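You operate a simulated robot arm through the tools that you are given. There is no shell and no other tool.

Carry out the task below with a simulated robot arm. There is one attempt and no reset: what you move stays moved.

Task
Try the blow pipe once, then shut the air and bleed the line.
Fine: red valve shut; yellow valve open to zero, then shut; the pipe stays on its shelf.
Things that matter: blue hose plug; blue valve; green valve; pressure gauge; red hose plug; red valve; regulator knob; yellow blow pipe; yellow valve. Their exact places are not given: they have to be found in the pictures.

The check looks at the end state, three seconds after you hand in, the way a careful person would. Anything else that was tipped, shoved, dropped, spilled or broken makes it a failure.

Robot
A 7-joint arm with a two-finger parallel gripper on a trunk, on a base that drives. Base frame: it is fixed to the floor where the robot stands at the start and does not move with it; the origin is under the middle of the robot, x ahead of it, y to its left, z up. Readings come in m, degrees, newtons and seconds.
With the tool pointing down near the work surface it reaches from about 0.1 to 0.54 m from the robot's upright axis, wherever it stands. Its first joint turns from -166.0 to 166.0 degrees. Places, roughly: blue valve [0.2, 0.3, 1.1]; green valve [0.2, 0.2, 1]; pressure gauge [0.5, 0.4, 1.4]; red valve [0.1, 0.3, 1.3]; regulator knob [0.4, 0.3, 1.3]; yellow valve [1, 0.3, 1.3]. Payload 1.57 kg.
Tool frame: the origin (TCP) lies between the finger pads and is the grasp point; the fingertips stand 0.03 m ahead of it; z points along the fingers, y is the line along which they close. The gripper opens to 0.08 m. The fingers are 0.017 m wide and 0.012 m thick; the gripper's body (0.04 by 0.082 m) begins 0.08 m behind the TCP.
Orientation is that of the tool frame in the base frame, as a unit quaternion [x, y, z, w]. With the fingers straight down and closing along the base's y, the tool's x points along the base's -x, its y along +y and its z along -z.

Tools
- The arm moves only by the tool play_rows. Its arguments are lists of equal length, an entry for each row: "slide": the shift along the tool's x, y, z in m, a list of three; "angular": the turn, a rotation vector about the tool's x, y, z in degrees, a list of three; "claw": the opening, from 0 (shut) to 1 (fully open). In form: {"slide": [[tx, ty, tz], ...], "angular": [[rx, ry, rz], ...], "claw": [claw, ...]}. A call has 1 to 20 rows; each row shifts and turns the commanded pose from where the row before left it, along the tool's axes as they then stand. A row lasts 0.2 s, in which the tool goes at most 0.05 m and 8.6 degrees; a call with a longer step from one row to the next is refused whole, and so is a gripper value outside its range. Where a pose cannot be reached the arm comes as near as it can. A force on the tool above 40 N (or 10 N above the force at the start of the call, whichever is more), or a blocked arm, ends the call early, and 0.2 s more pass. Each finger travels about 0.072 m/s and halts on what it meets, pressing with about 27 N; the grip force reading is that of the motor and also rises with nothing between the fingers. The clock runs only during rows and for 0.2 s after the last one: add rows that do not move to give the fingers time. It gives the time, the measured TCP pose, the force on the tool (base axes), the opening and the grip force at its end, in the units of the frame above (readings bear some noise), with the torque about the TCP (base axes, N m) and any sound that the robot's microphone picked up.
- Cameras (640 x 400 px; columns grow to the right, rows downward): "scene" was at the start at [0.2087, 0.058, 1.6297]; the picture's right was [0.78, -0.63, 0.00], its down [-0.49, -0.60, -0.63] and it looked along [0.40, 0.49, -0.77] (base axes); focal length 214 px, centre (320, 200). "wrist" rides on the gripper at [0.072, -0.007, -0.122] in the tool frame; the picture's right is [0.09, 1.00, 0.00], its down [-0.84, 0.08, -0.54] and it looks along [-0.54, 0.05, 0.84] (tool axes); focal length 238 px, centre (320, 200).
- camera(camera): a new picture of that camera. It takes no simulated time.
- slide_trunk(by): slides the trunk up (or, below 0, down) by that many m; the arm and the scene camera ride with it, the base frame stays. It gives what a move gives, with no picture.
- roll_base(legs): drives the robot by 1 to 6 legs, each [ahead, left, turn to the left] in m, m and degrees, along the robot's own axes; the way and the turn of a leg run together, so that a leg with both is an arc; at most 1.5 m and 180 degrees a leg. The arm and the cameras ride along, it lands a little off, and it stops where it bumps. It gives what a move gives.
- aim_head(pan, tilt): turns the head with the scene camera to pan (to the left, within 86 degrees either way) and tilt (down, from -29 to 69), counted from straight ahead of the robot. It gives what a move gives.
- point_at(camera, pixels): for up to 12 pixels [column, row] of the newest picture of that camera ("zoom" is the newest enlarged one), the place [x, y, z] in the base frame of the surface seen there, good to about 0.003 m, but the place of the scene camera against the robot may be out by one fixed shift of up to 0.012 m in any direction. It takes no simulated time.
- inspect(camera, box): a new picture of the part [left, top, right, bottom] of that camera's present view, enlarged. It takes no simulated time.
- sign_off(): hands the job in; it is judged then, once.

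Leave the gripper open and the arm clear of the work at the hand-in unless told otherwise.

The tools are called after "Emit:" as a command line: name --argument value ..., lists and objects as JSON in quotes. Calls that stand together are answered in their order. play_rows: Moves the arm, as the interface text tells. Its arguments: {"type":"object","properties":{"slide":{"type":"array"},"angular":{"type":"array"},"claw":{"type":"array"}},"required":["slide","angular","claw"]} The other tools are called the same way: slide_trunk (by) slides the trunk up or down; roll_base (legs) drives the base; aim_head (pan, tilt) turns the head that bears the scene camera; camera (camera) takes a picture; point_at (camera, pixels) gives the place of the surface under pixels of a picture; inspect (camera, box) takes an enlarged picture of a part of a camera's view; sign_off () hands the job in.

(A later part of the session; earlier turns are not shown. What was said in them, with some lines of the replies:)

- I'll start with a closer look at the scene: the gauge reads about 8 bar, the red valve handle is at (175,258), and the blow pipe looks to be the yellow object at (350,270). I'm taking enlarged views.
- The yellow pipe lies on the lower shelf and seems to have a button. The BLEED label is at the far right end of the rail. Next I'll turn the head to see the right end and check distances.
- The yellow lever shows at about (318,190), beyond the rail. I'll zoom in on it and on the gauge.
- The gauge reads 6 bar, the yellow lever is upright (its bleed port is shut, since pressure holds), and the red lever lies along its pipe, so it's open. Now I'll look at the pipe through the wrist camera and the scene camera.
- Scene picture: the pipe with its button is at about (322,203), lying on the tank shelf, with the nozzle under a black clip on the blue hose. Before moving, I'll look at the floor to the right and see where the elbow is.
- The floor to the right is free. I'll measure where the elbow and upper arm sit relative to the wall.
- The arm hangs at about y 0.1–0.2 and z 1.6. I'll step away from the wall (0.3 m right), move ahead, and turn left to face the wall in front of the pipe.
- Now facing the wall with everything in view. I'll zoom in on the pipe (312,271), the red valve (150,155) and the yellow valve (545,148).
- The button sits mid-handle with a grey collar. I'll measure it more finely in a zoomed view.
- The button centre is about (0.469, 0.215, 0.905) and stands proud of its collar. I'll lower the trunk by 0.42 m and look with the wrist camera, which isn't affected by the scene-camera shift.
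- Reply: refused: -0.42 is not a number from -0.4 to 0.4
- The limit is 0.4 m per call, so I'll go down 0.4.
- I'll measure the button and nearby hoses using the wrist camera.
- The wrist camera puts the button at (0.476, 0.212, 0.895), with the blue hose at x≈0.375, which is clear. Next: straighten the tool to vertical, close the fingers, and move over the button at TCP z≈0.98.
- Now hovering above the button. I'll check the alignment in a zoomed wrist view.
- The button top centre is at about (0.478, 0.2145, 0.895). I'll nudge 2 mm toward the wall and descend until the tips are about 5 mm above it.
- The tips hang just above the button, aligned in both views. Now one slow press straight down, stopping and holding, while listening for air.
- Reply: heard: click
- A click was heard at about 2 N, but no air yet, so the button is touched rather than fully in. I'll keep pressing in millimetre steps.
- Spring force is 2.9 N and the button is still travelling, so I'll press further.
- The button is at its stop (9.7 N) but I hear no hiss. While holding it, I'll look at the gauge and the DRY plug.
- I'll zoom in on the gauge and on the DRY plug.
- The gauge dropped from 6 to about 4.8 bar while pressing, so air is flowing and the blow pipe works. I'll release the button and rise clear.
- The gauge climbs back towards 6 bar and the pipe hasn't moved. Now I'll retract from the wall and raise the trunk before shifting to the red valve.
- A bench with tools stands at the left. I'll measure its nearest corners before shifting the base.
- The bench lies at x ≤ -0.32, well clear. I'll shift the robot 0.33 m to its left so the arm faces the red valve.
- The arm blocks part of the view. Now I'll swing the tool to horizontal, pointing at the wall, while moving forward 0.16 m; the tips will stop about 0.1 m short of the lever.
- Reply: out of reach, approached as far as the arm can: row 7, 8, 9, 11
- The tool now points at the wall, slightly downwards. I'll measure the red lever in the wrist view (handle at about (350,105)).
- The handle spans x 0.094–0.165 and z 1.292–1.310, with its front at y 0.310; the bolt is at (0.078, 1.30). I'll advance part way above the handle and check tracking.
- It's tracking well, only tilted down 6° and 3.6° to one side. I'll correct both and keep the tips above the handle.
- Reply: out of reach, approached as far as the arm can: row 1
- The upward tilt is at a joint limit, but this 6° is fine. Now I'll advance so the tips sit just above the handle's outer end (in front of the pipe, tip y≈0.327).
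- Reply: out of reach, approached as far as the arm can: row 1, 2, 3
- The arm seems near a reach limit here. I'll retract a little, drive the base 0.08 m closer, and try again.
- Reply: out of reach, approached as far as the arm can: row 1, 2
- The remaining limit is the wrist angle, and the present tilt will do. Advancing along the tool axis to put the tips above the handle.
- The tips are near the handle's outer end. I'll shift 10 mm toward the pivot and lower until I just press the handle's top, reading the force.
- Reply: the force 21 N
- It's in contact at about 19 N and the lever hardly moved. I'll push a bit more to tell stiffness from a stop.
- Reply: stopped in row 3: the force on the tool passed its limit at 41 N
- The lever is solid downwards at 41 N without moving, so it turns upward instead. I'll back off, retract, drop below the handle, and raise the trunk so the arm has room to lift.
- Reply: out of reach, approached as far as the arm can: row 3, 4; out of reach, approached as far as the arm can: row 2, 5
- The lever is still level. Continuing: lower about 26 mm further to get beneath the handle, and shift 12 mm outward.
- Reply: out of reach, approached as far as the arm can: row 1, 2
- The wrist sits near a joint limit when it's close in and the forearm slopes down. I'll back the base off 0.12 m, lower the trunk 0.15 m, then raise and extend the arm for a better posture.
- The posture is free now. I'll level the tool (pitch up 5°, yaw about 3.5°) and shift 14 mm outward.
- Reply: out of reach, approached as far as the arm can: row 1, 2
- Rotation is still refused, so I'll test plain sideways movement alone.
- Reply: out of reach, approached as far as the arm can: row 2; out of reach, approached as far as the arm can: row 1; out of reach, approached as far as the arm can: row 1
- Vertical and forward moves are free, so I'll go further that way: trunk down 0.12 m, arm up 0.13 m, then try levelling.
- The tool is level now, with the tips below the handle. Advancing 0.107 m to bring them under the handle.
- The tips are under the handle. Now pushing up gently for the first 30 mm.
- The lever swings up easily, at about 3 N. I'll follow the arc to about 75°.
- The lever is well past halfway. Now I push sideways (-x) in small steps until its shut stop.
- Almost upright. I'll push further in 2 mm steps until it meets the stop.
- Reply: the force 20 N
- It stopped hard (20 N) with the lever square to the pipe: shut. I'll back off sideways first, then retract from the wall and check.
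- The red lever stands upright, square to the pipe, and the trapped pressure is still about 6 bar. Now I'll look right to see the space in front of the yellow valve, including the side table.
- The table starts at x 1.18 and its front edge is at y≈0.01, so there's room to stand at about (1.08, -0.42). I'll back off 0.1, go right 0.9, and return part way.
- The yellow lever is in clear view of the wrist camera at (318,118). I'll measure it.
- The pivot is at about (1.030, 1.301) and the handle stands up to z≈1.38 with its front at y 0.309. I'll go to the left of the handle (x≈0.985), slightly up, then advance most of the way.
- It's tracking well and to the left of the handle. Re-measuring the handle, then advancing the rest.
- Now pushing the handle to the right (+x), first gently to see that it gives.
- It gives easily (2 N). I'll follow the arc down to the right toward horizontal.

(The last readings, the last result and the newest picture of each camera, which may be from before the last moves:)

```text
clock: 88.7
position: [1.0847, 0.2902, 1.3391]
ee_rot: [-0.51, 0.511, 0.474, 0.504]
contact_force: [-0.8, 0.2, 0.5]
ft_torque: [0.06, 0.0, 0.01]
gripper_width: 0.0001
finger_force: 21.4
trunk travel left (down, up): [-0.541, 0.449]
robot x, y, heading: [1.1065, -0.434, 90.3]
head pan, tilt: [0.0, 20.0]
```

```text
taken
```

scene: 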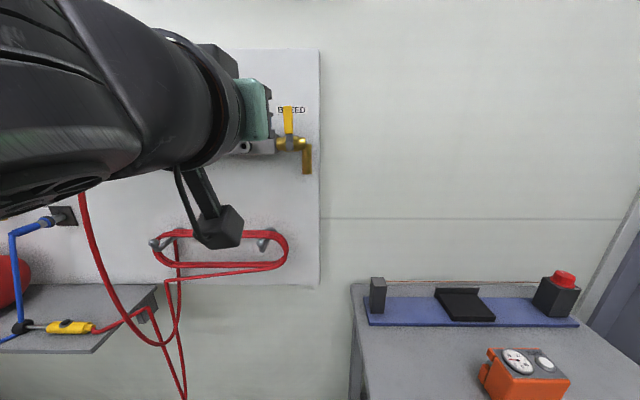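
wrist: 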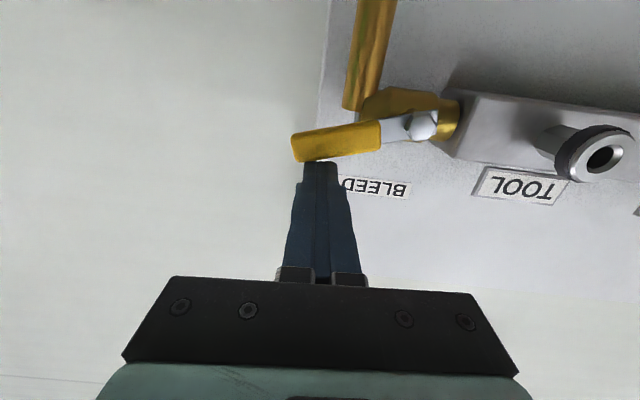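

About 15–20° of travel remains. Pressing down to the open stop.

Emit:
play_rows --slide '[[0.006, -0.003, 0], [0.006, -0.002, 0], [0.005, 0, 0], [0.003, 0, 0], [0, 0, 0]]' --angular '[[0, 0, 0], [0, 0, 0], [0, 0, 0], [0, 0, 0], [0, 0, 0]]' --claw '[0, 0, 0, 0, 0]'

Emit:
camera --camera "wrist"

Emit:
aim_head --pan 50 --tilt 0

Emit:
camera --camera "scene"

```text
clock: 89.9
position: [1.0906, 0.2882, 1.3201]
ee_rot: [-0.51, 0.511, 0.474, 0.504]
contact_force: [0.5, 0.7, 2.2]
ft_torque: [0.07, -0.01, -0.06]
gripper_width: 0.0003
finger_force: 21.2
trunk travel left (down, up): [-0.541, 0.449]
robot x, y, heading: [1.0997, -0.4296, 90.5]
head pan, tilt: [0.0, 20.0]
```

```text
taken
```

wrist: 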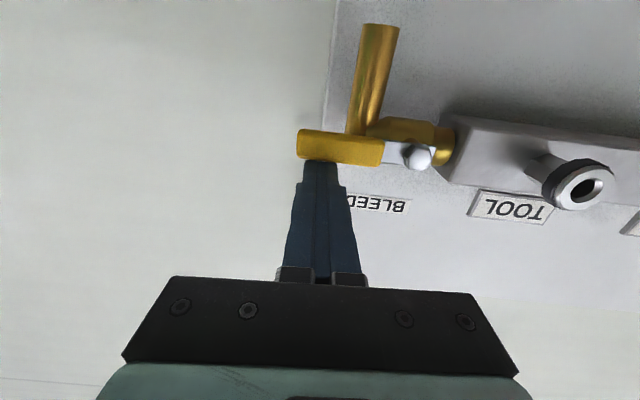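

```text
clock: 91.1
position: [1.0897, 0.2895, 1.3195]
ee_rot: [0.511, -0.511, -0.474, -0.503]
contact_force: [0.1, 0.0, 2.2]
ft_torque: [0.02, 0.0, -0.02]
gripper_width: 0.0
finger_force: 21.6
trunk travel left (down, up): [-0.541, 0.449]
robot x, y, heading: [1.0982, -0.4258, 90.8]
head pan, tilt: [50.0, 0.0]
```

```text
taken
```

scene: 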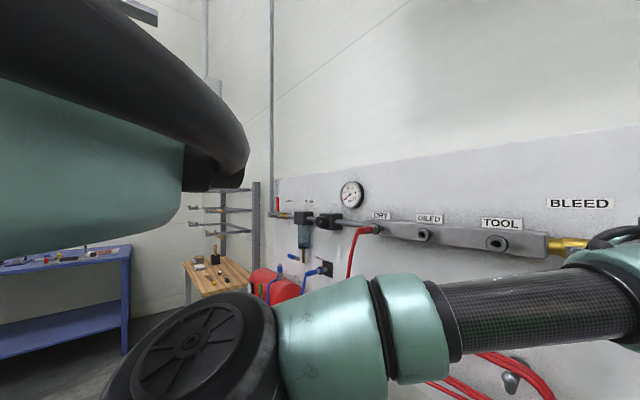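

The lever is nearly in line with the rail. I'll check the gauge.

Emit:
inspect --camera "scene" --box '[335, 175, 370, 210]'

Emit:
inspect --camera "scene" --box '[260, 180, 340, 230]'

```text
11.43 times, centred on (352, 192) of scene
```

zoom: 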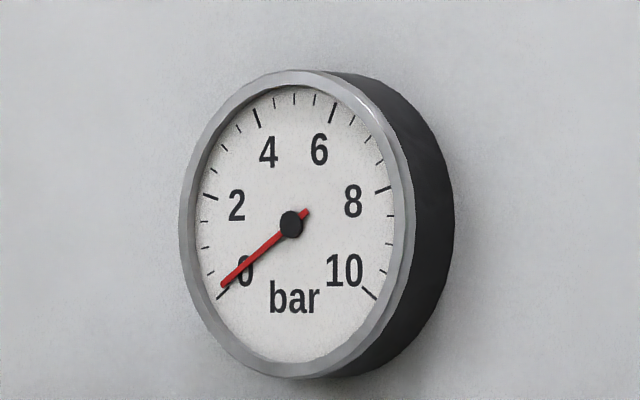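

```text
8.00 times, centred on (300, 205) of scene
```

zoom: 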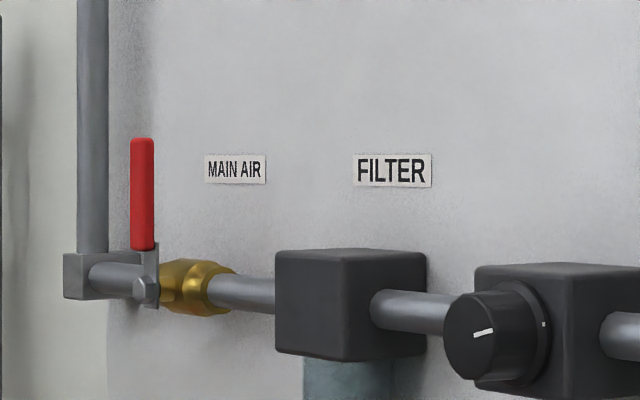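

The gauge is at or near zero and the red lever is upright. I'll wait 3 s for the line to bleed fully and look again.

Emit:
play_rows --slide '[[0, 0, 0], [0, 0, 0], [0, 0, 0], [0, 0, 0], [0, 0, 0], [0, 0, 0], [0, 0, 0], [0, 0, 0], [0, 0, 0], [0, 0, 0], [0, 0, 0], [0, 0, 0], [0, 0, 0], [0, 0, 0], [0, 0, 0]]' --angular '[[0, 0, 0], [0, 0, 0], [0, 0, 0], [0, 0, 0], [0, 0, 0], [0, 0, 0], [0, 0, 0], [0, 0, 0], [0, 0, 0], [0, 0, 0], [0, 0, 0], [0, 0, 0], [0, 0, 0], [0, 0, 0], [0, 0, 0]]' --claw '[0, 0, 0, 0, 0, 0, 0, 0, 0, 0, 0, 0, 0, 0, 0]'

Emit:
inspect --camera "scene" --box '[335, 175, 370, 210]'

```text
clock: 94.3
position: [1.09, 0.2896, 1.3191]
ee_rot: [0.511, -0.51, -0.475, -0.503]
contact_force: [0.6, -0.7, 1.2]
ft_torque: [0.06, 0.02, 0.0]
gripper_width: 0.0
finger_force: 21.3
trunk travel left (down, up): [-0.541, 0.449]
robot x, y, heading: [1.1062, -0.4291, 90.6]
head pan, tilt: [50.0, 0.0]
```

```text
11.43 times, centred on (352, 192) of scene
```

zoom: 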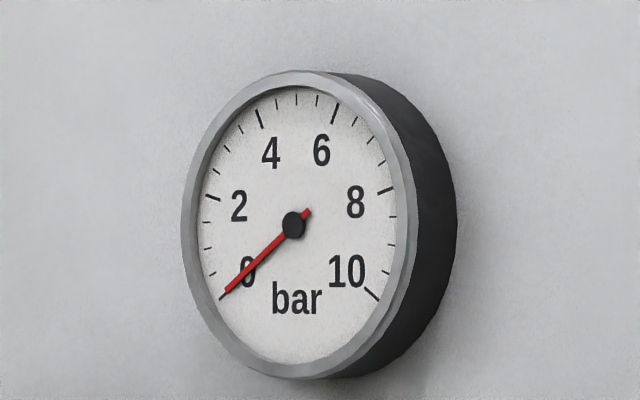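

The gauge reads zero. Now to shut the yellow valve: lift off, retract, drop below the handle, and come back under it.

Emit:
play_rows --slide '[[-0.01, 0, 0], [0, 0, -0.04], [0, 0, -0.03], [0.02, 0, 0], [0.02, 0, 0], [0.023, 0, 0], [0, 0, 0]]' --angular '[[0, 0, 0], [0, 0, 0], [0, 0, 0], [0, 0, 0], [0, 0, 0], [0, 0, 0], [0, 0, 0]]' --claw '[0, 0, 0, 0, 0, 0, 0]'

Emit:
camera --camera "wrist"

```text
clock: 95.9
position: [1.0896, 0.2182, 1.2688]
ee_rot: [-0.51, 0.511, 0.474, 0.504]
contact_force: [0.1, -0.5, -0.4]
ft_torque: [0.01, 0.0, 0.03]
gripper_width: 0.0
finger_force: 20.5
trunk travel left (down, up): [-0.541, 0.449]
robot x, y, heading: [1.1012, -0.4298, 90.7]
head pan, tilt: [50.0, 0.0]
```

```text
taken
```

wrist: 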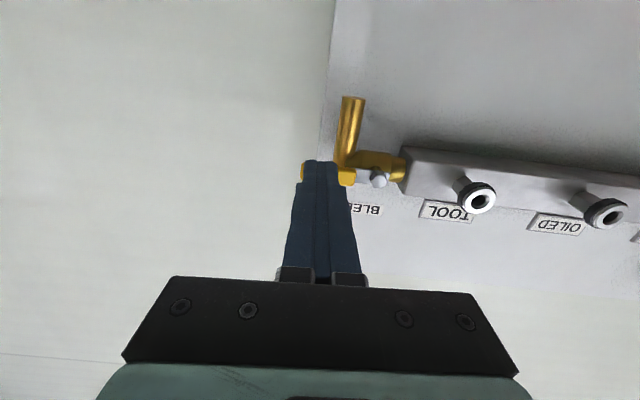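

The tips are below the handle. Advancing under it.

Emit:
play_rows --slide '[[0, 0, 0.03], [0, 0, 0.03], [0, 0, 0.014], [0, 0, 0]]' --angular '[[0, 0, 0], [0, 0, 0], [0, 0, 0], [0, 0, 0]]' --claw '[0, 0, 0, 0]'

Emit:
camera --camera "wrist"

```text
clock: 96.9
position: [1.09, 0.2927, 1.2654]
ee_rot: [0.511, -0.511, -0.474, -0.503]
contact_force: [0.2, -0.4, 0.0]
ft_torque: [-0.01, -0.02, -0.02]
gripper_width: 0.0
finger_force: 20.9
trunk travel left (down, up): [-0.541, 0.449]
robot x, y, heading: [1.1058, -0.4316, 90.8]
head pan, tilt: [50.0, 0.0]
```

```text
taken
```

wrist: 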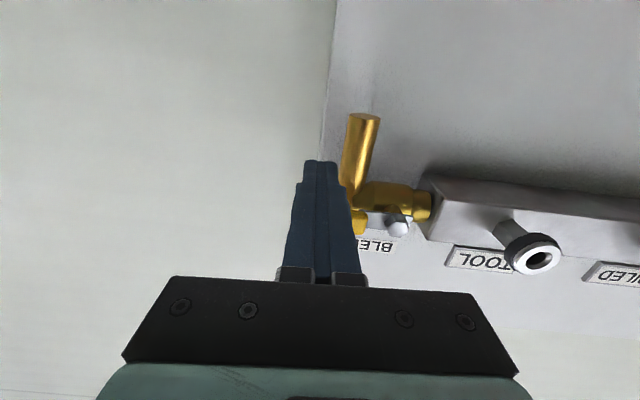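

Now pushing up along the arc to about 60°.

Emit:
play_rows --slide '[[-0.009, 0, 0], [-0.009, 0, 0], [-0.0067, -0.0015, 0], [-0.0067, -0.0015, 0], [-0.0074, 0, 0], [-0.0074, 0, 0], [-0.0076, 0.002, 0], [-0.0076, 0.002, 0], [-0.0072, 0.0042, 0], [-0.0072, 0.0042, 0], [0, 0, 0]]' --angular '[[0, 0, 0], [0, 0, 0], [0, 0, 0], [0, 0, 0], [0, 0, 0], [0, 0, 0], [0, 0, 0], [0, 0, 0], [0, 0, 0], [0, 0, 0], [0, 0, 0]]' --claw '[0, 0, 0, 0, 0, 0, 0, 0, 0, 0, 0]'

Emit:
camera --camera "wrist"

```text
clock: 99.3
position: [1.081, 0.2971, 1.3412]
ee_rot: [0.511, -0.511, -0.474, -0.503]
contact_force: [1.2, -0.8, -1.2]
ft_torque: [-0.01, -0.02, -0.02]
gripper_width: 0.0
finger_force: 21.3
trunk travel left (down, up): [-0.541, 0.449]
robot x, y, heading: [1.1023, -0.4273, 90.6]
head pan, tilt: [50.0, 0.0]
```

```text
taken
```

wrist: 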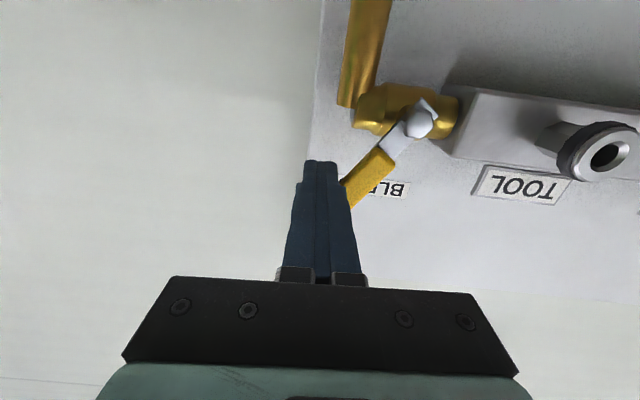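

The lever is following. Continuing to upright.

Emit:
play_rows --slide '[[-0.006, 0.0067, -0.001], [-0.006, 0.0067, -0.001], [-0.004, 0.008, 0], [-0.003, 0.006, 0], [0, 0, 0]]' --angular '[[0, 0, 0], [0, 0, 0], [0, 0, 0], [0, 0, 0], [0, 0, 0]]' --claw '[0, 0, 0, 0, 0]'

Emit:
camera --camera "wrist"

```text
clock: 100.5
position: [1.0542, 0.2974, 1.3493]
ee_rot: [0.517, -0.511, -0.465, -0.505]
contact_force: [2.3, 0.0, 1.4]
ft_torque: [0.05, 0.02, -0.04]
gripper_width: 0.0
finger_force: 20.7
trunk travel left (down, up): [-0.541, 0.449]
robot x, y, heading: [1.1016, -0.4308, 90.7]
head pan, tilt: [50.0, 0.0]
```

```text
taken
```

wrist: 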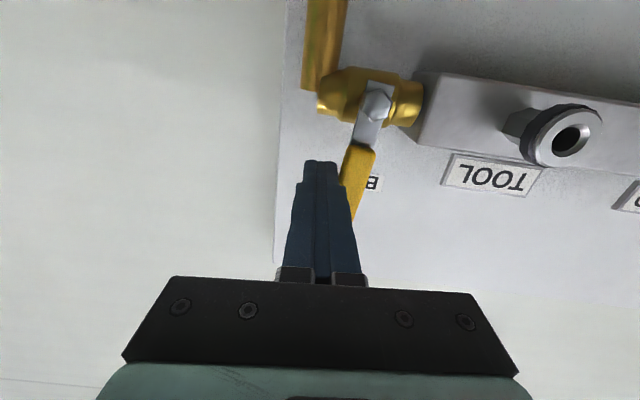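

Near upright. Pushing further left in small steps to the stop.

Emit:
play_rows --slide '[[0, 0.003, 0], [0, 0.003, 0], [0, 0.002, 0], [0, 0, 0]]' --angular '[[0, 0, 0], [0, 0, 0], [0, 0, 0], [0, 0, 0]]' --claw '[0, 0, 0, 0]'

Emit:
camera --camera "wrist"

```text
clock: 101.5
position: [1.0475, 0.2976, 1.3485]
ee_rot: [0.516, -0.512, -0.464, -0.506]
contact_force: [9.5, -1.3, -2.0]
ft_torque: [-0.02, 0.03, -0.09]
gripper_width: 0.0
finger_force: 20.7
trunk travel left (down, up): [-0.541, 0.449]
robot x, y, heading: [1.0986, -0.4334, 90.3]
head pan, tilt: [50.0, 0.0]
```

```text
taken
```

wrist: 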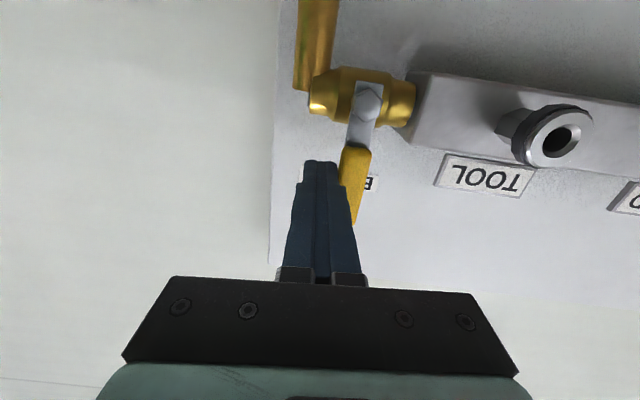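

Force is up to 9.5 N, so the stop is being reached. Two more small steps to seat it.

Emit:
play_rows --slide '[[0, 0.002, 0], [0, 0.001, 0], [0, 0, 0]]' --angular '[[0, 0, 0], [0, 0, 0], [0, 0, 0]]' --claw '[0, 0, 0]'

Emit:
play_rows --slide '[[0, -0.01, 0], [0, -0.015, 0], [0, 0, -0.03], [0, 0, -0.04], [0, 0, -0.04], [0, 0, -0.04], [0, 0, 0]]' --angular '[[0, 0, 0], [0, 0, 0], [0, 0, 0], [0, 0, 0], [0, 0, 0], [0, 0, 0], [0, 0, 0]]' --claw '[0, 0, 0, 0, 0, 0, 0]'

Emit:
camera --camera "wrist"

```text
clock: 102.3
position: [1.0466, 0.2999, 1.3482]
ee_rot: [0.516, -0.513, -0.464, -0.506]
contact_force: [18.3, -1.0, -4.4]
ft_torque: [0.0, 0.09, -0.21]
gripper_width: 0.0001
finger_force: 21.3
trunk travel left (down, up): [-0.541, 0.449]
robot x, y, heading: [1.1078, -0.4343, 90.5]
head pan, tilt: [50.0, 0.0]
```

```text
clock: 104.1
position: [1.0479, 0.1582, 1.3157]
ee_rot: [0.541, -0.527, -0.458, -0.469]
contact_force: [0.1, 0.3, -0.1]
ft_torque: [0.02, -0.02, 0.0]
gripper_width: 0.0
finger_force: 21.7
trunk travel left (down, up): [-0.541, 0.449]
robot x, y, heading: [1.0995, -0.4315, 90.5]
head pan, tilt: [50.0, 0.0]
stopped in row 7: the arm was blocked; the commanded pose is now the measured one
```

```text
taken
```

wrist: 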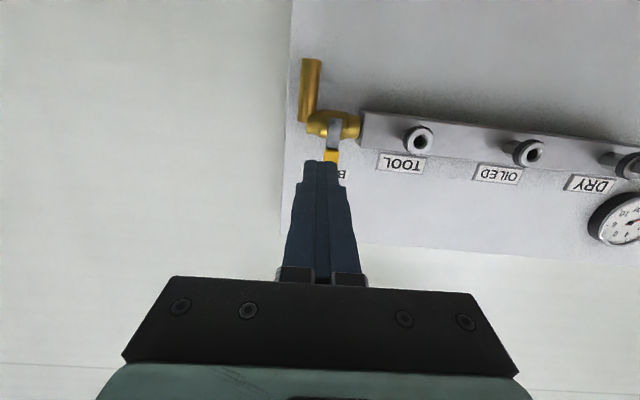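

The yellow lever seated at 18 N and I've retracted. The arm reported "blocked" at the end with no tool force, probably a joint limit. I'll back the base off and check everything.

Emit:
aim_head --pan 40 --tilt 30

Emit:
camera --camera "scene"

Emit:
roll_base --legs '[[-0.3, 0, 0]]'

Emit:
aim_head --pan 25 --tilt 20

Emit:
camera --camera "scene"

Emit:
camera --camera "wrist"

```text
clock: 105.0
position: [1.0453, 0.1587, 1.3153]
ee_rot: [0.541, -0.527, -0.458, -0.469]
contact_force: [0.0, -0.1, 0.1]
ft_torque: [0.0, -0.03, -0.01]
gripper_width: 0.0
finger_force: 21.6
trunk travel left (down, up): [-0.541, 0.449]
robot x, y, heading: [1.1012, -0.4295, 90.5]
head pan, tilt: [40.0, 30.0]
```

```text
taken
```

scene: 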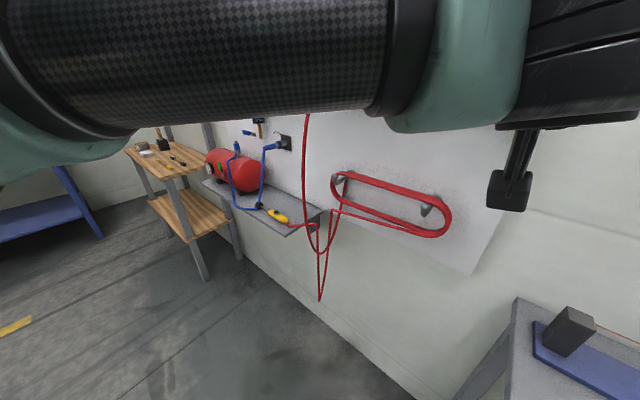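

```text
clock: 107.1
position: [1.0491, -0.1374, 1.3159]
ee_rot: [0.542, -0.526, -0.458, -0.469]
contact_force: [0.6, 0.1, -0.7]
ft_torque: [0.02, 0.01, -0.01]
gripper_width: 0.0
finger_force: 21.6
trunk travel left (down, up): [-0.541, 0.449]
robot x, y, heading: [1.1087, -0.7211, 91.1]
head pan, tilt: [40.0, 30.0]
```

```text
clock: 107.8
position: [1.0486, -0.1363, 1.3162]
ee_rot: [0.543, -0.527, -0.457, -0.468]
contact_force: [-0.2, -0.8, -1.0]
ft_torque: [-0.02, -0.03, 0.05]
gripper_width: 0.0
finger_force: 21.1
trunk travel left (down, up): [-0.541, 0.449]
robot x, y, heading: [1.1045, -0.7239, 90.8]
head pan, tilt: [25.0, 20.0]
```

```text
taken
```

scene: 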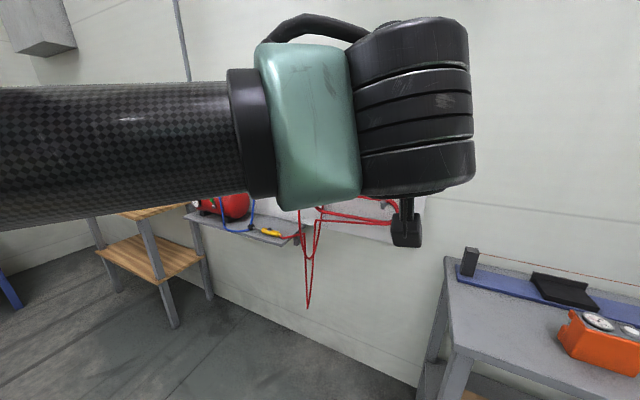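

```text
taken
```

wrist: 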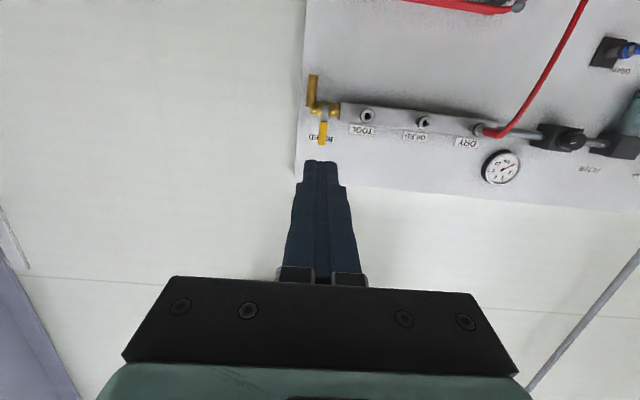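

I'm clear of the wall. Checking the yellow lever and gauge in enlarged wrist views while opening the gripper.

Emit:
play_rows --slide '[[0, 0, 0], [0, 0, 0], [0, 0, 0], [0, 0, 0]]' --angular '[[0, 0, 0], [0, 0, 0], [0, 0, 0], [0, 0, 0]]' --claw '[1, 1, 1, 1]'

Emit:
inspect --camera "wrist" --box '[290, 60, 390, 160]'

Emit:
inspect --camera "wrist" --box '[475, 140, 530, 190]'

Emit:
roll_base --legs '[[0, 0.6, 0]]'

Emit:
camera --camera "wrist"

Emit:
aim_head --pan -15 --tilt 25

Emit:
camera --camera "scene"

```text
clock: 108.8
position: [1.0477, -0.1355, 1.3142]
ee_rot: [0.543, -0.526, -0.458, -0.468]
contact_force: [-0.6, -0.3, -0.3]
ft_torque: [-0.01, 0.01, 0.01]
gripper_width: 0.08
finger_force: 0.0
trunk travel left (down, up): [-0.541, 0.449]
robot x, y, heading: [1.108, -0.7241, 90.5]
head pan, tilt: [25.0, 20.0]
```

```text
4.00 times, centred on (340, 110) of wrist
```

zoom: 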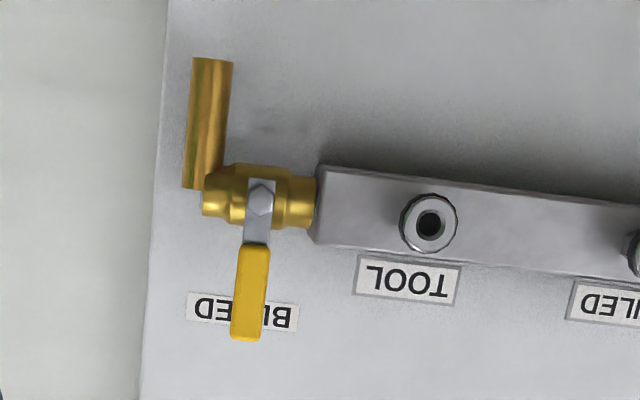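

```text
8.00 times, centred on (502, 165) of wrist
```

zoom: 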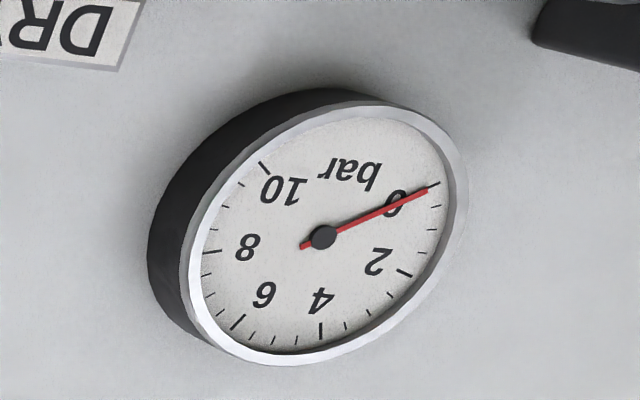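

```text
clock: 112.2
position: [0.4558, -0.141, 1.3152]
ee_rot: [0.541, -0.528, -0.456, -0.47]
contact_force: [-0.2, 0.5, -0.3]
ft_torque: [0.0, 0.0, 0.02]
gripper_width: 0.08
finger_force: 0.1
trunk travel left (down, up): [-0.541, 0.449]
robot x, y, heading: [0.5121, -0.729, 90.5]
head pan, tilt: [25.0, 20.0]
```

```text
taken
```

wrist: 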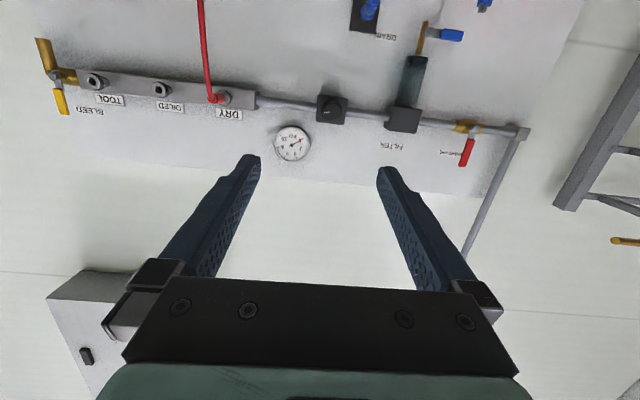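

```text
clock: 113.3
position: [0.457, -0.1411, 1.3154]
ee_rot: [0.541, -0.528, -0.456, -0.47]
contact_force: [-0.4, 0.2, -0.5]
ft_torque: [-0.01, 0.02, 0.0]
gripper_width: 0.0799
finger_force: 0.1
trunk travel left (down, up): [-0.541, 0.449]
robot x, y, heading: [0.5078, -0.7322, 90.1]
head pan, tilt: [-15.0, 25.0]
```

```text
taken
```

scene: 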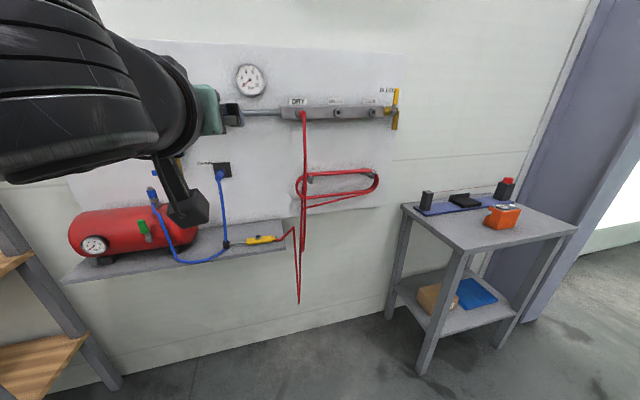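

Everything looks in place. One last close look at the red lever, the gauge (no pressure creeping back), and the pipe.

Emit:
inspect --camera "wrist" --box '[400, 90, 540, 190]'

Emit:
inspect --camera "scene" --box '[225, 55, 275, 105]'

Emit:
inspect --camera "scene" --box '[200, 200, 320, 280]'

```text
4.00 times, centred on (470, 140) of wrist
```

zoom: 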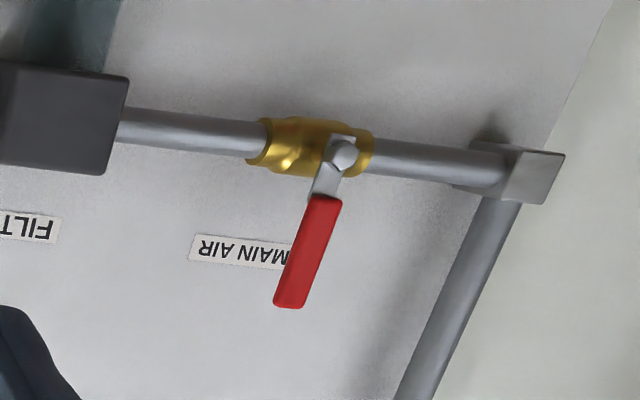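

```text
8.00 times, centred on (250, 80) of scene
```

zoom: 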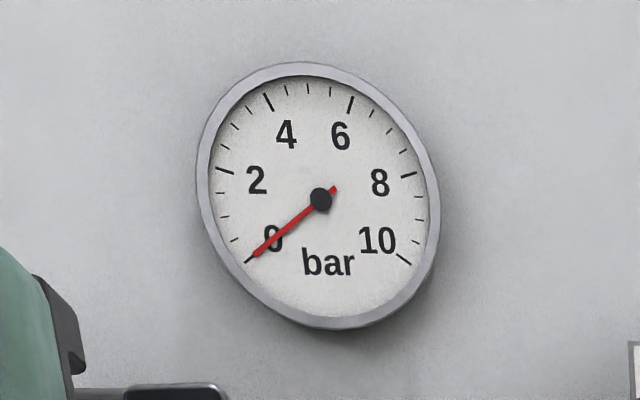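

```text
5.00 times, centred on (260, 240) of scene
```

zoom: 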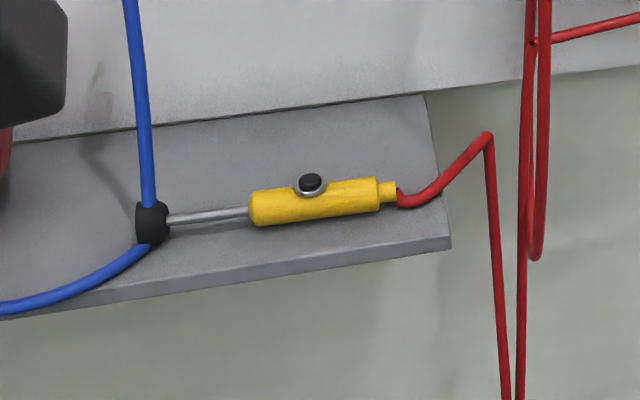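

The pipe is in place with its button up, and the gauge is at zero. I'll verify the red and yellow levers are upright by their coordinates.

Emit:
point_at --camera "wrist" --pixels '[[475.5, 129], [472, 139], [469, 148], [466, 156], [463, 164], [57, 91], [60, 100], [63, 110]]'

```text
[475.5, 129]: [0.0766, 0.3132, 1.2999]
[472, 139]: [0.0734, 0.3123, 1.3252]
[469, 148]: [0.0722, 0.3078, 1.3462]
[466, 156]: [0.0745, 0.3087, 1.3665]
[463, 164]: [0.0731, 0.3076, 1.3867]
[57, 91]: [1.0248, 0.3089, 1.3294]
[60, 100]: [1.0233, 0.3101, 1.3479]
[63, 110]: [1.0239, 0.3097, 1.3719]
```

Both levers are upright: red at x 0.073–0.077 over z 1.30–1.387, yellow at x≈1.024. The gauge reads 0, the pipe is on its shelf, the gripper is open and the arm is well clear. Handing in.

Emit:
sign_off

```text
The job is handed in.
```

I tried the blow pipe once, shut the air and bled the line to zero. The job is handed in, but I haven't seen the check result.

- **Blow pipe:** I pressed its button once. The gauge dropped from 6 to about 4.8 bar while it was held, then climbed back, so air was flowing. I heard a click but no hiss.
- **Red valve:** it is shut, with the lever upright against its stop. My first push was the wrong way, into the open stop. It reached 41 N and tripped the force limit, but the lever did not move.
- **Yellow valve:** I opened it until the gauge read zero, then shut it again against its stop. The gauge still read zero about ten seconds later.
- **Everything else:** the pipe is on its shelf with the button up, and in the final pictures nothing looked moved. The gripper is open and the arm is clear of the wall.

While I was pulling back from the yellow valve, the arm reported that it was blocked. There was no force on the tool, so I took it for a joint limit and backed the base away. I saw nothing touched.
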